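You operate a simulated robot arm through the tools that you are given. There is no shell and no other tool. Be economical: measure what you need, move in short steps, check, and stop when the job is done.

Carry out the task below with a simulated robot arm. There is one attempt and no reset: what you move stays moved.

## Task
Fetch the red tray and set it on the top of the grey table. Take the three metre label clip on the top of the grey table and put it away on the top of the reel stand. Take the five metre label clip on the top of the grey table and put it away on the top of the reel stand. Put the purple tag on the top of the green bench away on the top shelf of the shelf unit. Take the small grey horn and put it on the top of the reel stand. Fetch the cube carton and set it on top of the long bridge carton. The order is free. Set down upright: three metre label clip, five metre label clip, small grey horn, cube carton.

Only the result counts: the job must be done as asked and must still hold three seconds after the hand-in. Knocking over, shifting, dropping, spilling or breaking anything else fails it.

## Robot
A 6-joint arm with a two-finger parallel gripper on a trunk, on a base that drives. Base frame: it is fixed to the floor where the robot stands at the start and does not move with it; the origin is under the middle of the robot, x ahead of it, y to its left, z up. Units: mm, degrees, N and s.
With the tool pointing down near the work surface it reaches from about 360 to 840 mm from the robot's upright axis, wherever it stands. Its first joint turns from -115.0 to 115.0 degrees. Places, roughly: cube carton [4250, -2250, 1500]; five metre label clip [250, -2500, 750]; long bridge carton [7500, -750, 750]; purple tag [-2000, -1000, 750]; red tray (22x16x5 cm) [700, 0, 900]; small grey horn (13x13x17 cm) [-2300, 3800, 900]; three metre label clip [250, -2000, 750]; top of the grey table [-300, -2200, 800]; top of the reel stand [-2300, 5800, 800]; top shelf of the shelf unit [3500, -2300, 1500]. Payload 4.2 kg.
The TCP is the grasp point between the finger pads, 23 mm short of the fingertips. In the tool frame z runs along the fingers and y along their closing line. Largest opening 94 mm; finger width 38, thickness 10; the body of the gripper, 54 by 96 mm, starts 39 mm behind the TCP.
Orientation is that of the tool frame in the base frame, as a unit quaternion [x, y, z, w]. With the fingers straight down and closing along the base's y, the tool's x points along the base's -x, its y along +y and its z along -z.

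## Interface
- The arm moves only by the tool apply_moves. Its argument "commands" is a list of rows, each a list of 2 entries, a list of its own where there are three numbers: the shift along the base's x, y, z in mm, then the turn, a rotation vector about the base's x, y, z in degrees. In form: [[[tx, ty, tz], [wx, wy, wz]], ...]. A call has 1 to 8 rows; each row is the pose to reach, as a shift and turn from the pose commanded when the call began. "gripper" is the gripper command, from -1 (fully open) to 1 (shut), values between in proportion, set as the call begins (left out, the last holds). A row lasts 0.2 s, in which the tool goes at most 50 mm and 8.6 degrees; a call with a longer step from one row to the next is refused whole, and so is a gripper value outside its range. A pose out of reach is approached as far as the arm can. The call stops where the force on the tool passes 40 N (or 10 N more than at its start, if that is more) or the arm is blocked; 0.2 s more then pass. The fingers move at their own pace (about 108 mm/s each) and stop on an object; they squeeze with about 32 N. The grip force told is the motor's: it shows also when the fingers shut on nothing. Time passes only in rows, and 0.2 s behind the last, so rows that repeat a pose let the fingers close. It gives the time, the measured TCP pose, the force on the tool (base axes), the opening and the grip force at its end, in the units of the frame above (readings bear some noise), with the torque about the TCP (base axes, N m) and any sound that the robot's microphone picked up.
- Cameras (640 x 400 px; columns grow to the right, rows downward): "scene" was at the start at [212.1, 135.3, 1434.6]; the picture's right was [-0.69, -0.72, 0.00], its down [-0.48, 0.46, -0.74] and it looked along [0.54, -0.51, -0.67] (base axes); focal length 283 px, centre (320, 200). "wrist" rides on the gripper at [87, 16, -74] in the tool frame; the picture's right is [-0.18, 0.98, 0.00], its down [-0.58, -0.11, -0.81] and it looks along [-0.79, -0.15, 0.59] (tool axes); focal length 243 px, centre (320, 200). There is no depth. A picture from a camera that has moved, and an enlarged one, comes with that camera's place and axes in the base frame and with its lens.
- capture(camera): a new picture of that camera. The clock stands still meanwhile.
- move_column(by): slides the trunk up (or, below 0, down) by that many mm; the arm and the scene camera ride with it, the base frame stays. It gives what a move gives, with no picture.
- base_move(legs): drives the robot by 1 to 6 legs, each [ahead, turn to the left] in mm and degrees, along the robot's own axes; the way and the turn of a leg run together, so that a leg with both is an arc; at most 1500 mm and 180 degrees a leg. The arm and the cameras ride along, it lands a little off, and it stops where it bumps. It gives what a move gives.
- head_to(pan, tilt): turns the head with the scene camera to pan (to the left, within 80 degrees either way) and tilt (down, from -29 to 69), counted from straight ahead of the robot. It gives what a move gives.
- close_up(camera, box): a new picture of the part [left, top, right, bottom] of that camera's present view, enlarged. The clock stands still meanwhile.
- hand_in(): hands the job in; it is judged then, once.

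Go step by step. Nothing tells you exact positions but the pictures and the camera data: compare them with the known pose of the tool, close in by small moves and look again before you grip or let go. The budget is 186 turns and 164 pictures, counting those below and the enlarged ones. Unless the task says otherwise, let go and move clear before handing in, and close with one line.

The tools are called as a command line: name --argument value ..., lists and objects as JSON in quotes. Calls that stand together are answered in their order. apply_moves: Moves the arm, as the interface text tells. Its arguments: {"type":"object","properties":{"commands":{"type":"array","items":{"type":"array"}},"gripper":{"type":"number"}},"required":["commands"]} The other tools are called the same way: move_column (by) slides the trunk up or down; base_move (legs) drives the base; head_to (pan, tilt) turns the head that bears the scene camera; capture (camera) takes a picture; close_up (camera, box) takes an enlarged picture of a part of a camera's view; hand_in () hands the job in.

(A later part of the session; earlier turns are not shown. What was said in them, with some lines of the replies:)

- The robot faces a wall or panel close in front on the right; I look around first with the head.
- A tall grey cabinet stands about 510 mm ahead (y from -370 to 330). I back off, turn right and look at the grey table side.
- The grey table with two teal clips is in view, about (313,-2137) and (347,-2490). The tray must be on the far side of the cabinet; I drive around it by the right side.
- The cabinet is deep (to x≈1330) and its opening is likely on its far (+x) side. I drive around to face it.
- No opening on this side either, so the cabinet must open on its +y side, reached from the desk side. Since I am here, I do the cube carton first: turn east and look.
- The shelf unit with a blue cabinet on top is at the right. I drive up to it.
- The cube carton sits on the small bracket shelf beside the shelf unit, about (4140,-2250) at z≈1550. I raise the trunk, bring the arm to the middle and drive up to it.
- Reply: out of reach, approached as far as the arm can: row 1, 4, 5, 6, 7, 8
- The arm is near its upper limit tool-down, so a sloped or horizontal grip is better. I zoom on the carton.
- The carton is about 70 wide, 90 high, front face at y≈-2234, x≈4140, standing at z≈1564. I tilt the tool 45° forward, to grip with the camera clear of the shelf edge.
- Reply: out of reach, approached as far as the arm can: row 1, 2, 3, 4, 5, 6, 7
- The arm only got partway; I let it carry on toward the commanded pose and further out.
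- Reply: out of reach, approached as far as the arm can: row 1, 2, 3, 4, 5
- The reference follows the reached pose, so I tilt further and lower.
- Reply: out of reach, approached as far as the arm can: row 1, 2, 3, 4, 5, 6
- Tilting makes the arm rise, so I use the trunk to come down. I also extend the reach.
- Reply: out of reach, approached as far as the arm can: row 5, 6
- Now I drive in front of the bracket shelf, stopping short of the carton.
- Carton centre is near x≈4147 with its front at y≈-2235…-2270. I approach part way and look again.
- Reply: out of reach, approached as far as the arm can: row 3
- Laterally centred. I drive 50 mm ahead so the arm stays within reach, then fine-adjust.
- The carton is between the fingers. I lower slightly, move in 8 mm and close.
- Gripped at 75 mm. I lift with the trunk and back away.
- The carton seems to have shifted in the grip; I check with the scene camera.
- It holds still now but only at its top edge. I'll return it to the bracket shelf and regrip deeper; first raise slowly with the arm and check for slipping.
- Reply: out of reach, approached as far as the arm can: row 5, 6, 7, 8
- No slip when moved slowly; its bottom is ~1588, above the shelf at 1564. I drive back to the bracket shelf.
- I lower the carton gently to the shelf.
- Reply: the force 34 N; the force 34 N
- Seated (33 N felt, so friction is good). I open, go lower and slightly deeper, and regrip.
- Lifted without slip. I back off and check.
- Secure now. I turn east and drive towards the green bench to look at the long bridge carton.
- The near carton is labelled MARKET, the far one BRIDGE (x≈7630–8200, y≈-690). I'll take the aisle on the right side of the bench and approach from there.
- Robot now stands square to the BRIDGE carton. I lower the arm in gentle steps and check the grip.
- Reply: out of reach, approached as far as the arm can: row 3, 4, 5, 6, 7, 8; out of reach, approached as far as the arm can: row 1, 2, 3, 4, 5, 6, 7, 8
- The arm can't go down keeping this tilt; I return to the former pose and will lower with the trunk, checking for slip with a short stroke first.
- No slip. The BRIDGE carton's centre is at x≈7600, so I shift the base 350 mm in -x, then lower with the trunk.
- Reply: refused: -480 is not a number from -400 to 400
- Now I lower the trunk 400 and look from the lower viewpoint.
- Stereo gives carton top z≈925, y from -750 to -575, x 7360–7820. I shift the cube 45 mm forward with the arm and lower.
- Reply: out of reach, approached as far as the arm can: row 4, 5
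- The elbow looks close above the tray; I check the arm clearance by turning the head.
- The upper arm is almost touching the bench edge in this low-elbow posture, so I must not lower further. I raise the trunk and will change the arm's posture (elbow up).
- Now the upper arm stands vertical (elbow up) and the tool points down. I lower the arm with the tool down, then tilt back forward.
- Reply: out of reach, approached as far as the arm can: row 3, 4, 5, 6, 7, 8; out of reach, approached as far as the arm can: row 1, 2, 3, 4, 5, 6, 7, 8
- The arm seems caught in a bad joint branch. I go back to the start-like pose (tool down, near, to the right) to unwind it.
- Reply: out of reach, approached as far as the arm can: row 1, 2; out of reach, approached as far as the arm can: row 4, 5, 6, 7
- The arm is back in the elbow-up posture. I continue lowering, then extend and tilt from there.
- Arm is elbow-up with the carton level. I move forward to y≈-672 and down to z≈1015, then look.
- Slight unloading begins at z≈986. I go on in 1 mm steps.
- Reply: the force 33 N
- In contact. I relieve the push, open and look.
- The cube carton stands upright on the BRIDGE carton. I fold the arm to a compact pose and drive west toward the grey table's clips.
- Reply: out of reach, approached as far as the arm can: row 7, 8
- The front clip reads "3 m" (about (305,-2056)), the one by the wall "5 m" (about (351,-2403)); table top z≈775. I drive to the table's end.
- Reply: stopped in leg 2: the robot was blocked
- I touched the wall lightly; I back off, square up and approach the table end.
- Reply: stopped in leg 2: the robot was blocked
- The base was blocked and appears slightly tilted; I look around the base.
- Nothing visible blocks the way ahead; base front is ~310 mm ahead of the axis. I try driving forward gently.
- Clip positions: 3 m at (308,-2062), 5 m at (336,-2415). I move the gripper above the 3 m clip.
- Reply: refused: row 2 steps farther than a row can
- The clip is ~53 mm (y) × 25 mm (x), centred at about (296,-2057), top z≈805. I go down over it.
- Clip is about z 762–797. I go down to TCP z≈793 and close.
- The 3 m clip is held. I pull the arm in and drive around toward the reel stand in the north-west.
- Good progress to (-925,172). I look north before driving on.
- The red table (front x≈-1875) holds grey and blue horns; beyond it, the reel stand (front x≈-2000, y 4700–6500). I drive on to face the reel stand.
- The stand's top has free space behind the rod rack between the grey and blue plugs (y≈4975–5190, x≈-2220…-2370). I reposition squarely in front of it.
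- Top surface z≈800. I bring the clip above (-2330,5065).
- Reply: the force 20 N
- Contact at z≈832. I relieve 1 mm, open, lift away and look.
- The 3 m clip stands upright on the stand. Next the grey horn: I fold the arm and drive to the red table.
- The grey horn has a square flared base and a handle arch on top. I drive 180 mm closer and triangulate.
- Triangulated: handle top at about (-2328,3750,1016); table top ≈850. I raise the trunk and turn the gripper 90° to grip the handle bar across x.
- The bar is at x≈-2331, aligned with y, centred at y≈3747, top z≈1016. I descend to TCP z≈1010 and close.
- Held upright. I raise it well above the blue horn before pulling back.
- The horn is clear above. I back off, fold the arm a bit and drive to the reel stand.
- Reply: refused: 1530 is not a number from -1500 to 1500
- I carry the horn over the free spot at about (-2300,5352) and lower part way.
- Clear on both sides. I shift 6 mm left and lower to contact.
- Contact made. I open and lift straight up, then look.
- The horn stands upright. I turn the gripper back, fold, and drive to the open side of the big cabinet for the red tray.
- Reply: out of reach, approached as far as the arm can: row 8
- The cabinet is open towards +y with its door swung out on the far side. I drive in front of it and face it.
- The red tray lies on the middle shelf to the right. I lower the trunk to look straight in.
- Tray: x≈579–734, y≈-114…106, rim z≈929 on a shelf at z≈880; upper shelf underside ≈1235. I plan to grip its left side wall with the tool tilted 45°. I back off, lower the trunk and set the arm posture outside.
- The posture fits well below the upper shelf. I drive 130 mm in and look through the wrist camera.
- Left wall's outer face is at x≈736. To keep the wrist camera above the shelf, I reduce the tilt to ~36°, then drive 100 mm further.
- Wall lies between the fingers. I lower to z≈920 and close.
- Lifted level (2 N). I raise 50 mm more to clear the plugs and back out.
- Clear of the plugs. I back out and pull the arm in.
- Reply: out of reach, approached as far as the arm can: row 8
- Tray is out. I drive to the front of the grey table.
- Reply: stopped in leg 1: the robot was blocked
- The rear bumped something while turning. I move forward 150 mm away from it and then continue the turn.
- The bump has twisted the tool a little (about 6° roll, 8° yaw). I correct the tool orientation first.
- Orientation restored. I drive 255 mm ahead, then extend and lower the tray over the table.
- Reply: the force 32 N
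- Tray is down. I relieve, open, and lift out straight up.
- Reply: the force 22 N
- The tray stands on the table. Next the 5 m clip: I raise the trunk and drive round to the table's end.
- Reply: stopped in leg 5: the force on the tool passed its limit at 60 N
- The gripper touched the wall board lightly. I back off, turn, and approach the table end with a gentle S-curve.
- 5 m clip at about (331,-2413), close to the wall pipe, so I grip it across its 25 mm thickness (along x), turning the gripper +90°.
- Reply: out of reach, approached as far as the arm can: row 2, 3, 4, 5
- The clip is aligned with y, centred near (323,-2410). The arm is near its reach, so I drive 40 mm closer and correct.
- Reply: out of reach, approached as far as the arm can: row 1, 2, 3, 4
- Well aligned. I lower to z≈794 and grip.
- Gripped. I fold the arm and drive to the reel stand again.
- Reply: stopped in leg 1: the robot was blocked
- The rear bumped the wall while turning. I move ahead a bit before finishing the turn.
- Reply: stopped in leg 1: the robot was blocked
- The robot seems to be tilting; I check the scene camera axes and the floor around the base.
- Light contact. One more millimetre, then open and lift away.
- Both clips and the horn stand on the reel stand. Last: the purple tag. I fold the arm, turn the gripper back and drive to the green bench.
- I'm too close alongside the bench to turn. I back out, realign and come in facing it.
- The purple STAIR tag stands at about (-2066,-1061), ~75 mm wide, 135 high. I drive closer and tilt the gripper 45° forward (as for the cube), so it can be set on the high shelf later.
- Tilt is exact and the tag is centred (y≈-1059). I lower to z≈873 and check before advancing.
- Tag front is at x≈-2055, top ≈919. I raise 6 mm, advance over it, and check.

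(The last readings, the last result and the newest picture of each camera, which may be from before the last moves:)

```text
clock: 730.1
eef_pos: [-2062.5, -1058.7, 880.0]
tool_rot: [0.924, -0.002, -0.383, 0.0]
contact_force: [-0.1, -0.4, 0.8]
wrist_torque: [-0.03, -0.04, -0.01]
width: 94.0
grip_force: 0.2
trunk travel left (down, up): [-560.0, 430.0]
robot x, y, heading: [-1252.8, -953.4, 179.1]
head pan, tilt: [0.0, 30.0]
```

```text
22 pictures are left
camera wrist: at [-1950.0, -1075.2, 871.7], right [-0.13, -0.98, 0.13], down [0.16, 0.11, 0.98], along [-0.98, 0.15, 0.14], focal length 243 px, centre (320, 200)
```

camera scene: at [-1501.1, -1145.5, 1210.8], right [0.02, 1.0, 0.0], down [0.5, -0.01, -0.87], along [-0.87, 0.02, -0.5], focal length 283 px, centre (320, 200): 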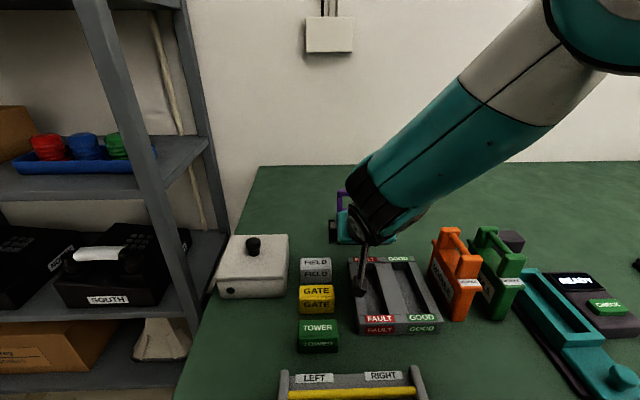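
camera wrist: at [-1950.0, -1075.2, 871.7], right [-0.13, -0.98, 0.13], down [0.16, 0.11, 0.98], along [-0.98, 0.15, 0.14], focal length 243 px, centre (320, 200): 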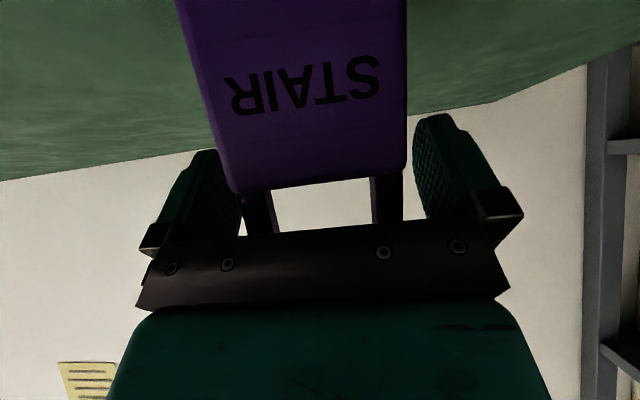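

apply_moves --commands '[[[-3, 0, 0], [0, 0, 0]], [[-3, 0, 0], [0, 0, 0]], [[-3, 0, 0], [0, 0, 0]], [[-3, 0, 0], [0, 0, 0]], [[-3, 0, 0], [0, 0, 0]]]' --gripper 1

apply_moves --commands '[[[0, 0, 3], [0, 0, 0]], [[0, 0, 9], [0, 0, 0]], [[0, 0, 18], [0, 0, 0]], [[0, 0, 30], [0, 0, 0]], [[0, 0, 45], [0, 0, 0]], [[0, 0, 60], [0, 0, 0]]]'

capture --camera "wrist"

```text
clock: 731.3
eef_pos: [-2064.8, -1060.6, 880.6]
tool_rot: [0.924, -0.001, -0.383, 0.002]
contact_force: [-0.8, -0.1, 1.7]
wrist_torque: [-0.09, 0.0, 0.0]
width: 72.2
grip_force: 32.4
trunk travel left (down, up): [-560.0, 430.0]
robot x, y, heading: [-1253.8, -950.7, 178.9]
head pan, tilt: [0.0, 30.0]
```

```text
clock: 732.7
eef_pos: [-2064.4, -1059.9, 940.9]
tool_rot: [0.924, -0.002, -0.383, 0.001]
contact_force: [-0.3, 0.9, -2.0]
wrist_torque: [0.03, 0.03, -0.02]
width: 71.8
grip_force: 31.7
trunk travel left (down, up): [-560.0, 430.0]
robot x, y, heading: [-1254.3, -955.9, 178.9]
head pan, tilt: [0.0, 30.0]
```

```text
21 pictures are left
camera wrist: at [-1952.1, -1076.1, 933.5], right [-0.13, -0.98, 0.13], down [0.16, 0.11, 0.98], along [-0.98, 0.15, 0.14], focal length 243 px, centre (320, 200)
```

wrist: 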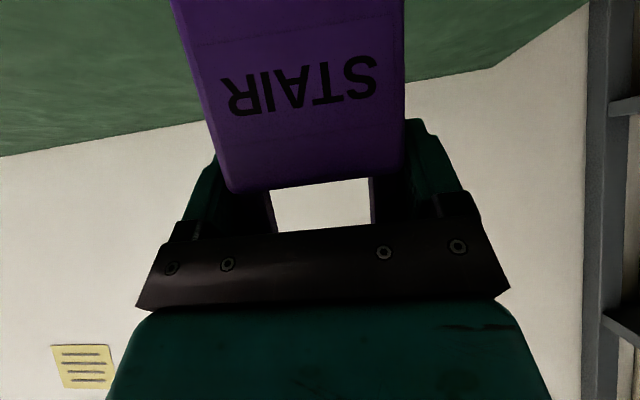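

The tag is held firmly. I lift, back off, pull the arm in and drive east to the shelf unit.

apply_moves --commands '[[[0, 0, 20], [0, 0, 0]], [[0, 0, 45], [0, 0, 0]], [[20, 5, 70], [0, 0, 0]], [[50, 15, 85], [0, 0, 0]], [[90, 30, 95], [0, 0, 0]], [[130, 45, 100], [0, 0, 0]], [[170, 60, 100], [0, 0, 0]], [[200, 70, 100], [0, 0, 0]]]'

base_move --legs '[[-320, 0], [0, 180], [1500, 0], [1500, 0], [1450, 0]]'

capture --camera "wrist"

```text
clock: 734.5
eef_pos: [-1863.1, -991.3, 1039.2]
tool_rot: [0.924, -0.002, -0.383, 0.0]
contact_force: [-1.1, 0.1, -2.6]
wrist_torque: [0.0, 0.06, -0.02]
width: 71.8
grip_force: 32.0
trunk travel left (down, up): [-560.0, 430.0]
robot x, y, heading: [-1256.7, -949.9, 179.1]
head pan, tilt: [0.0, 30.0]
```

```text
clock: 764.8
eef_pos: [4090.9, -864.7, 1038.9]
tool_rot: [-0.007, 0.924, 0.004, 0.382]
contact_force: [0.2, 0.5, -2.4]
wrist_torque: [-0.01, 0.0, -0.01]
width: 70.4
grip_force: 32.0
trunk travel left (down, up): [-560.0, 430.0]
robot x, y, heading: [3481.6, -912.7, -0.0]
head pan, tilt: [0.0, 30.0]
```

```text
20 pictures are left
camera wrist: at [3974.5, -849.4, 1030.8], right [0.11, 0.98, 0.13], down [-0.16, -0.11, 0.98], along [0.98, -0.13, 0.14], focal length 243 px, centre (320, 200)
```

wrist: 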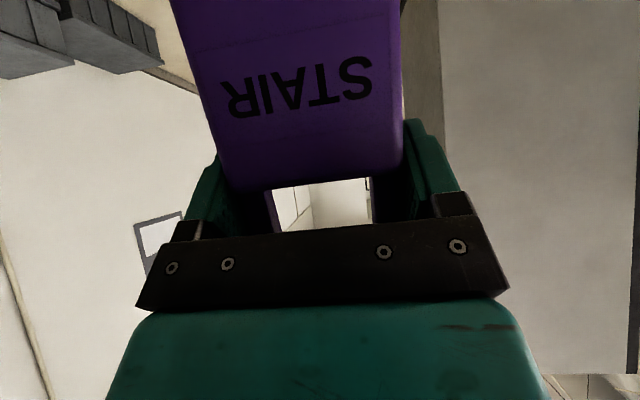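

base_move --legs '[[0, -90]]'

move_column --by 400

apply_moves --commands '[[[0, -10, 30], [0, 0, 0]], [[0, -25, 65], [0, 0, 0]], [[0, -45, 100], [0, 0, 0]], [[0, -65, 135], [0, 0, 0]], [[0, -85, 170], [0, 0, 0]], [[0, -105, 200], [0, 0, 0]], [[0, -125, 225], [0, 0, 0]], [[0, -145, 240], [0, 0, 0]]]'

head_to --pan 0 --tilt 15

capture --camera "scene"

```text
clock: 769.0
eef_pos: [3531.6, -1521.8, 1039.8]
tool_rot: [0.649, 0.658, -0.268, 0.273]
contact_force: [-0.3, -0.5, -1.1]
wrist_torque: [-0.05, 0.0, 0.01]
width: 70.5
grip_force: 31.8
trunk travel left (down, up): [-560.0, 430.0]
robot x, y, heading: [3482.7, -911.2, -90.2]
head pan, tilt: [0.0, 30.0]
```

```text
clock: 772.8
eef_pos: [3531.1, -1523.1, 1438.9]
tool_rot: [0.648, 0.658, -0.267, 0.274]
contact_force: [-0.3, 0.0, -1.0]
wrist_torque: [-0.04, 0.01, 0.02]
width: 70.3
grip_force: 32.3
trunk travel left (down, up): [-960.0, 30.0]
robot x, y, heading: [3482.3, -918.7, -90.0]
head pan, tilt: [0.0, 30.0]
```

```text
clock: 774.6
eef_pos: [3531.0, -1666.0, 1678.6]
tool_rot: [0.648, 0.658, -0.267, 0.274]
contact_force: [0.5, 1.6, -0.3]
wrist_torque: [0.02, -0.01, 0.01]
width: 70.2
grip_force: 32.3
trunk travel left (down, up): [-960.0, 30.0]
robot x, y, heading: [3480.9, -918.1, -89.8]
head pan, tilt: [0.0, 30.0]
```

```text
clock: 775.4
eef_pos: [3531.4, -1667.0, 1676.8]
tool_rot: [0.649, 0.658, -0.268, 0.273]
contact_force: [0.3, -0.1, -1.9]
wrist_torque: [-0.02, 0.01, 0.04]
width: 70.1
grip_force: 32.0
trunk travel left (down, up): [-960.0, 30.0]
robot x, y, heading: [3481.3, -916.8, -90.0]
head pan, tilt: [0.0, 15.0]
```

```text
19 pictures are left
camera scene: at [3677.1, -1161.7, 1634.9], right [-1.0, 0.0, 0.0], down [0.0, 0.26, -0.97], along [0.0, -0.97, -0.26], focal length 283 px, centre (320, 200)
```

scene: 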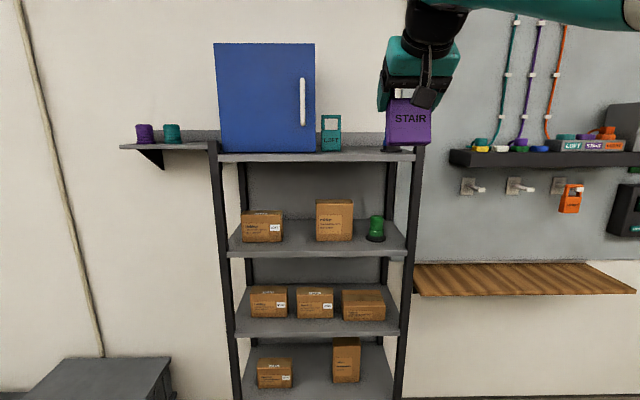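

Shelf top z≈1541, front y≈-2121; free spot between the LOFT tag and the blue reel at x≈3529, matching the tool. I raise 20 mm and drive in most of the way.

move_column --by 25

base_move --legs '[[430, 0]]'

head_to --pan -15 --tilt 12

capture --camera "scene"

capture --camera "wrist"

```text
clock: 776.1
eef_pos: [3531.2, -1667.9, 1702.6]
tool_rot: [0.648, 0.658, -0.267, 0.274]
contact_force: [0.6, 0.7, -1.6]
wrist_torque: [0.0, -0.01, -0.02]
width: 70.1
grip_force: 32.0
trunk travel left (down, up): [-985.0, 5.0]
robot x, y, heading: [3484.7, -915.1, -90.1]
head pan, tilt: [0.0, 15.0]
```

```text
clock: 778.7
eef_pos: [3534.2, -2089.0, 1702.0]
tool_rot: [0.647, 0.66, -0.267, 0.273]
contact_force: [0.1, -0.1, -2.0]
wrist_torque: [-0.04, -0.01, 0.01]
width: 70.2
grip_force: 32.2
trunk travel left (down, up): [-985.0, 5.0]
robot x, y, heading: [3489.6, -1338.6, -89.6]
head pan, tilt: [0.0, 15.0]
```

```text
clock: 779.5
eef_pos: [3535.2, -2092.4, 1701.7]
tool_rot: [0.647, 0.659, -0.267, 0.274]
contact_force: [0.8, -0.1, -1.3]
wrist_torque: [-0.04, 0.02, 0.06]
width: 70.3
grip_force: 32.3
trunk travel left (down, up): [-985.0, 5.0]
robot x, y, heading: [3484.1, -1336.6, -89.6]
head pan, tilt: [-15.0, 12.0]
```

```text
18 pictures are left
camera scene: at [3655.1, -1581.8, 1664.8], right [-0.97, 0.25, 0.0], down [0.05, 0.2, -0.98], along [-0.25, -0.95, -0.21], focal length 283 px, centre (320, 200)
```

scene: 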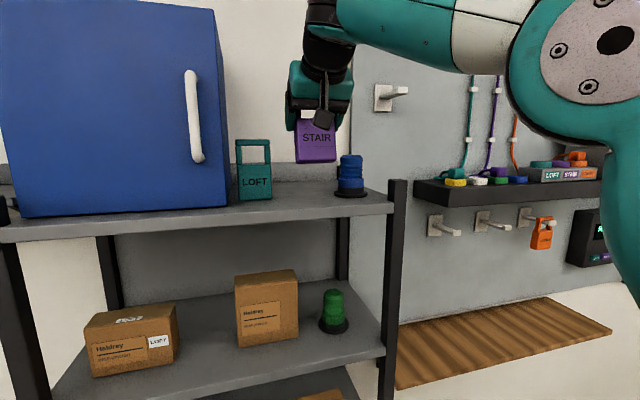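

```text
17 pictures are left
camera wrist: at [3547.5, -1976.2, 1694.2], right [0.98, -0.11, 0.13], down [-0.11, 0.16, 0.98], along [-0.13, -0.98, 0.14], focal length 243 px, centre (320, 200)
```

wrist: 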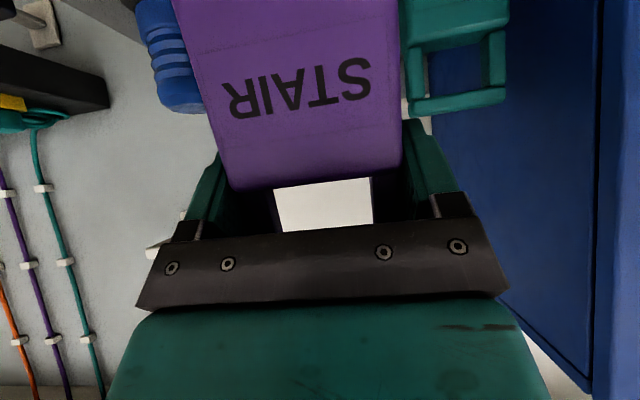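

The gap between reel (x≤3454) and LOFT tag (x≥3608) is centred at 3531; good. I drive in 100 mm and lower 35 mm.

base_move --legs '[[100, 0]]'

move_column --by -35

close_up --camera "scene" --box '[180, 40, 440, 240]'

capture --camera "wrist"

```text
clock: 780.6
eef_pos: [3536.6, -2191.3, 1702.3]
tool_rot: [0.646, 0.66, -0.266, 0.275]
contact_force: [-0.5, 0.8, -1.7]
wrist_torque: [-0.03, 0.02, 0.0]
width: 69.9
grip_force: 32.0
trunk travel left (down, up): [-985.0, 5.0]
robot x, y, heading: [3483.7, -1440.9, -89.6]
head pan, tilt: [-15.0, 12.0]
```

```text
clock: 781.4
eef_pos: [3536.6, -2192.5, 1667.6]
tool_rot: [0.646, 0.66, -0.267, 0.274]
contact_force: [-0.7, -0.7, -1.4]
wrist_torque: [-0.03, -0.02, 0.03]
width: 70.1
grip_force: 31.7
trunk travel left (down, up): [-950.0, 40.0]
robot x, y, heading: [3482.2, -1442.8, -89.5]
head pan, tilt: [-15.0, 12.0]
```

```text
2.00 times, centred on (310, 140) of scene
camera zoom: at [3655.9, -1682.5, 1629.8], right [-0.97, 0.25, 0.0], down [0.05, 0.2, -0.98], along [-0.25, -0.95, -0.21], focal length 566 px, centre (340, 320)
```

zoom: 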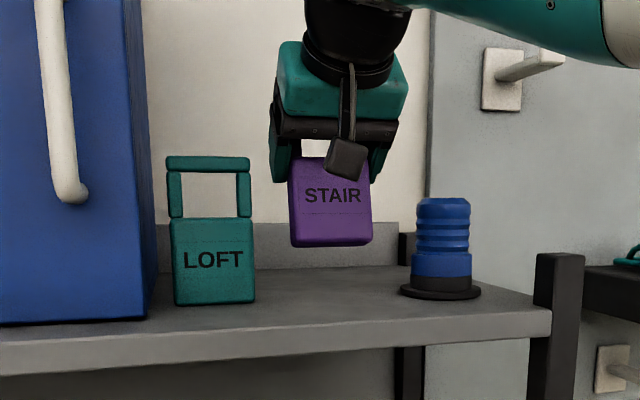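

```text
15 pictures are left
camera wrist: at [3549.2, -2077.1, 1659.2], right [0.99, -0.11, 0.13], down [-0.12, 0.16, 0.98], along [-0.13, -0.98, 0.14], focal length 243 px, centre (320, 200)
```

wrist: 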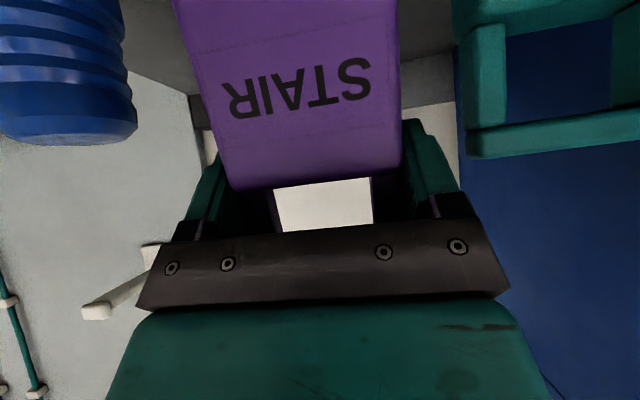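

The tag hangs about 40–50 mm above the shelf, between LOFT and the reel. I lower by trunk in steps.

move_column --by -25

close_up --camera "scene" --box '[180, 20, 440, 220]'

```text
clock: 782.1
eef_pos: [3536.7, -2193.5, 1642.7]
tool_rot: [0.646, 0.66, -0.267, 0.275]
contact_force: [0.5, -0.4, -1.8]
wrist_torque: [-0.05, 0.02, 0.02]
width: 70.0
grip_force: 31.8
trunk travel left (down, up): [-925.0, 65.0]
robot x, y, heading: [3482.0, -1440.7, -89.9]
head pan, tilt: [-15.0, 12.0]
```

```text
2.00 times, centred on (310, 120) of scene
camera zoom: at [3655.9, -1682.5, 1604.8], right [-0.97, 0.25, 0.0], down [0.05, 0.2, -0.98], along [-0.25, -0.95, -0.21], focal length 566 px, centre (340, 360)
```

zoom: 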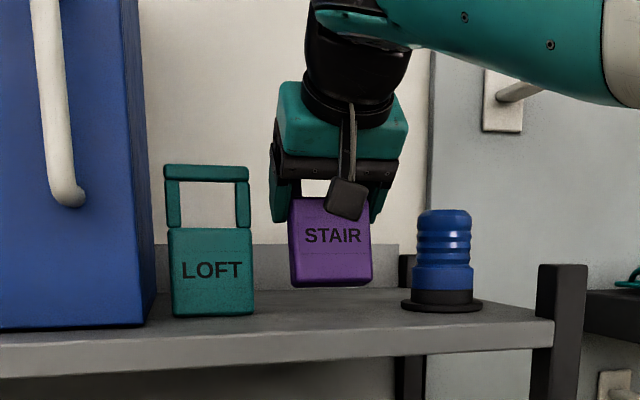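

move_column --by -16

move_column --by -4

close_up --camera "scene" --box '[180, 20, 440, 220]'

```text
clock: 782.8
eef_pos: [3537.5, -2192.1, 1627.3]
tool_rot: [0.646, 0.66, -0.267, 0.274]
contact_force: [0.7, -0.1, -1.0]
wrist_torque: [0.01, 0.02, -0.01]
width: 70.1
grip_force: 31.6
trunk travel left (down, up): [-909.0, 81.0]
robot x, y, heading: [3482.5, -1441.4, -89.8]
head pan, tilt: [-15.0, 12.0]
```

```text
clock: 783.3
eef_pos: [3536.6, -2191.0, 1622.5]
tool_rot: [0.646, 0.66, -0.266, 0.274]
contact_force: [0.1, -0.5, -1.2]
wrist_torque: [-0.01, -0.02, 0.03]
width: 70.3
grip_force: 32.5
trunk travel left (down, up): [-905.0, 85.0]
robot x, y, heading: [3483.4, -1438.6, -89.6]
head pan, tilt: [-15.0, 12.0]
```

```text
2.00 times, centred on (310, 120) of scene
camera zoom: at [3655.9, -1682.6, 1584.8], right [-0.97, 0.25, 0.0], down [0.05, 0.2, -0.98], along [-0.25, -0.95, -0.21], focal length 566 px, centre (340, 360)
```

zoom: 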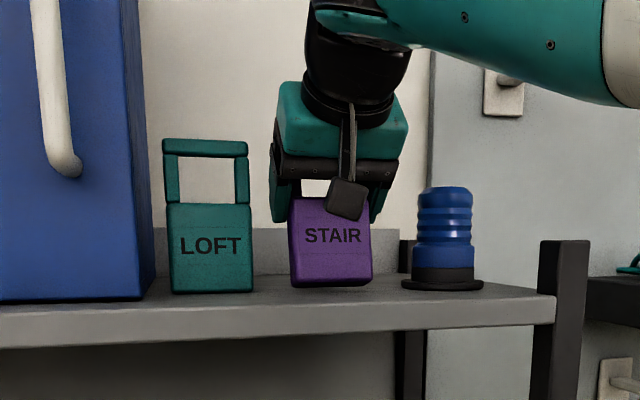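

move_column --by -2

move_column --by -2

move_column --by -2

```text
clock: 783.8
eef_pos: [3536.7, -2191.7, 1620.5]
tool_rot: [0.646, 0.66, -0.267, 0.274]
contact_force: [-0.4, -0.4, -0.7]
wrist_torque: [-0.04, 0.01, 0.0]
width: 70.0
grip_force: 32.3
trunk travel left (down, up): [-903.0, 87.0]
robot x, y, heading: [3483.3, -1442.4, -89.8]
head pan, tilt: [-15.0, 12.0]
```

```text
clock: 784.3
eef_pos: [3536.5, -2191.0, 1620.8]
tool_rot: [0.647, 0.659, -0.268, 0.275]
contact_force: [1.0, -2.4, 8.5]
wrist_torque: [-0.08, -0.06, -0.02]
width: 69.8
grip_force: 31.6
trunk travel left (down, up): [-901.0, 89.0]
robot x, y, heading: [3484.2, -1443.5, -89.4]
head pan, tilt: [-15.0, 12.0]
```

```text
clock: 784.8
eef_pos: [3537.0, -2191.0, 1620.5]
tool_rot: [0.646, 0.659, -0.269, 0.277]
contact_force: [1.7, -6.7, 27.1]
wrist_torque: [-0.25, 0.16, -0.12]
width: 69.9
grip_force: 31.9
trunk travel left (down, up): [-899.0, 91.0]
robot x, y, heading: [3488.6, -1439.5, -89.9]
head pan, tilt: [-15.0, 12.0]
```

Set down. I relieve the push, open partly, and back straight away.

move_column --by 2

apply_moves --commands '[[[0, 0, 0], [0, 0, 0]], [[0, 0, 0], [0, 0, 0]], [[0, 0, 0], [0, 0, 0]], [[0, 0, 0], [0, 0, 0]]]' --gripper -0.8

capture --camera "wrist"

```text
clock: 785.4
eef_pos: [3536.5, -2191.6, 1619.3]
tool_rot: [0.647, 0.659, -0.267, 0.275]
contact_force: [0.2, -3.7, 25.5]
wrist_torque: [-0.09, 0.04, -0.01]
width: 69.9
grip_force: 31.8
trunk travel left (down, up): [-901.0, 89.0]
robot x, y, heading: [3476.9, -1439.0, -89.8]
head pan, tilt: [-15.0, 12.0]
```

```text
clock: 786.4
eef_pos: [3537.6, -2191.5, 1618.6]
tool_rot: [0.647, 0.66, -0.266, 0.273]
contact_force: [0.3, 0.4, -0.7]
wrist_torque: [0.02, 0.01, -0.03]
width: 84.8
grip_force: 0.0
trunk travel left (down, up): [-901.0, 89.0]
robot x, y, heading: [3480.5, -1437.1, -89.5]
head pan, tilt: [-15.0, 12.0]
```

```text
12 pictures are left
camera wrist: at [3549.2, -2077.1, 1610.2], right [0.99, -0.11, 0.13], down [-0.11, 0.16, 0.98], along [-0.13, -0.98, 0.14], focal length 243 px, centre (320, 200)
```

wrist: 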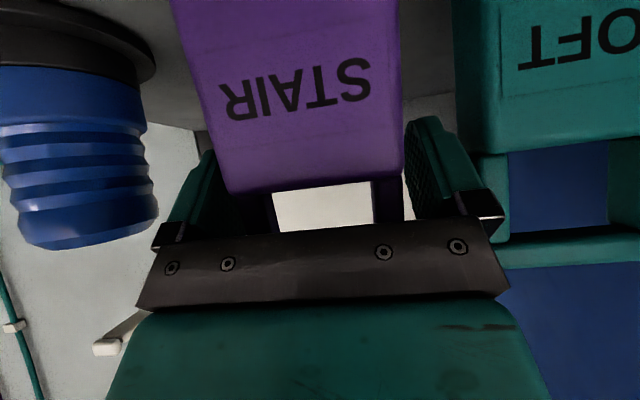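

Released. I back straight out and check.

base_move --legs '[[-150, 0]]'

capture --camera "scene"

```text
clock: 787.7
eef_pos: [3536.9, -2042.3, 1618.5]
tool_rot: [0.646, 0.66, -0.266, 0.275]
contact_force: [-0.9, -0.1, -0.5]
wrist_torque: [0.0, 0.02, -0.02]
width: 84.5
grip_force: 0.0
trunk travel left (down, up): [-901.0, 89.0]
robot x, y, heading: [3481.0, -1288.1, -89.6]
head pan, tilt: [-15.0, 12.0]
```

```text
11 pictures are left
camera scene: at [3655.2, -1532.3, 1580.8], right [-0.97, 0.25, 0.0], down [0.05, 0.2, -0.98], along [-0.25, -0.95, -0.21], focal length 283 px, centre (320, 200)
```

scene: 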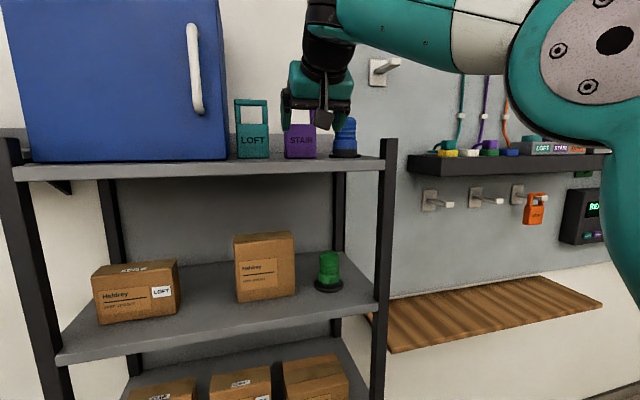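

The tag stands upright on the top shelf. I back away a bit more, take a last look, and hand in.

base_move --legs '[[-300, 0]]'

close_up --camera "scene" --box '[160, 60, 460, 260]'

```text
clock: 789.8
eef_pos: [3534.1, -1746.2, 1618.9]
tool_rot: [0.646, 0.661, -0.266, 0.275]
contact_force: [-0.1, 0.5, -0.3]
wrist_torque: [0.0, 0.0, 0.0]
width: 84.4
grip_force: 0.0
trunk travel left (down, up): [-901.0, 89.0]
robot x, y, heading: [3479.7, -994.7, -89.6]
head pan, tilt: [-15.0, 12.0]
```

```text
2.00 times, centred on (310, 160) of scene
camera zoom: at [3653.1, -1236.1, 1580.8], right [-0.97, 0.25, 0.0], down [0.05, 0.2, -0.98], along [-0.24, -0.95, -0.21], focal length 566 px, centre (340, 280)
```

zoom: 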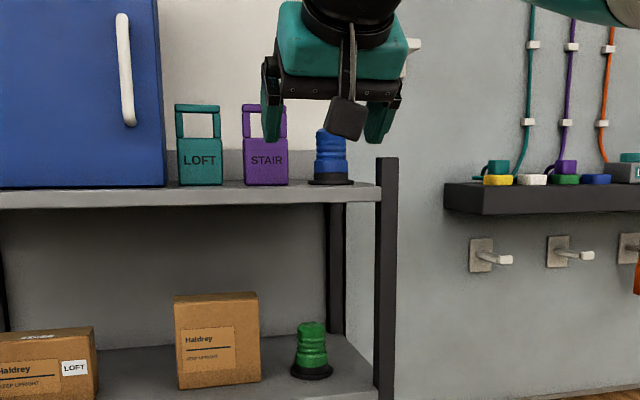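

All six placements are done and the gripper is clear, so I hand in.

hand_in

```text
The job is handed in.
```

All six items are where you asked, and the clips, horn and cube carton stand upright. While driving, the robot bumped the wall or its board three times. It also bumped something unseen behind it near the open cabinet. I saw nothing moved, but I didn't go back to check there.
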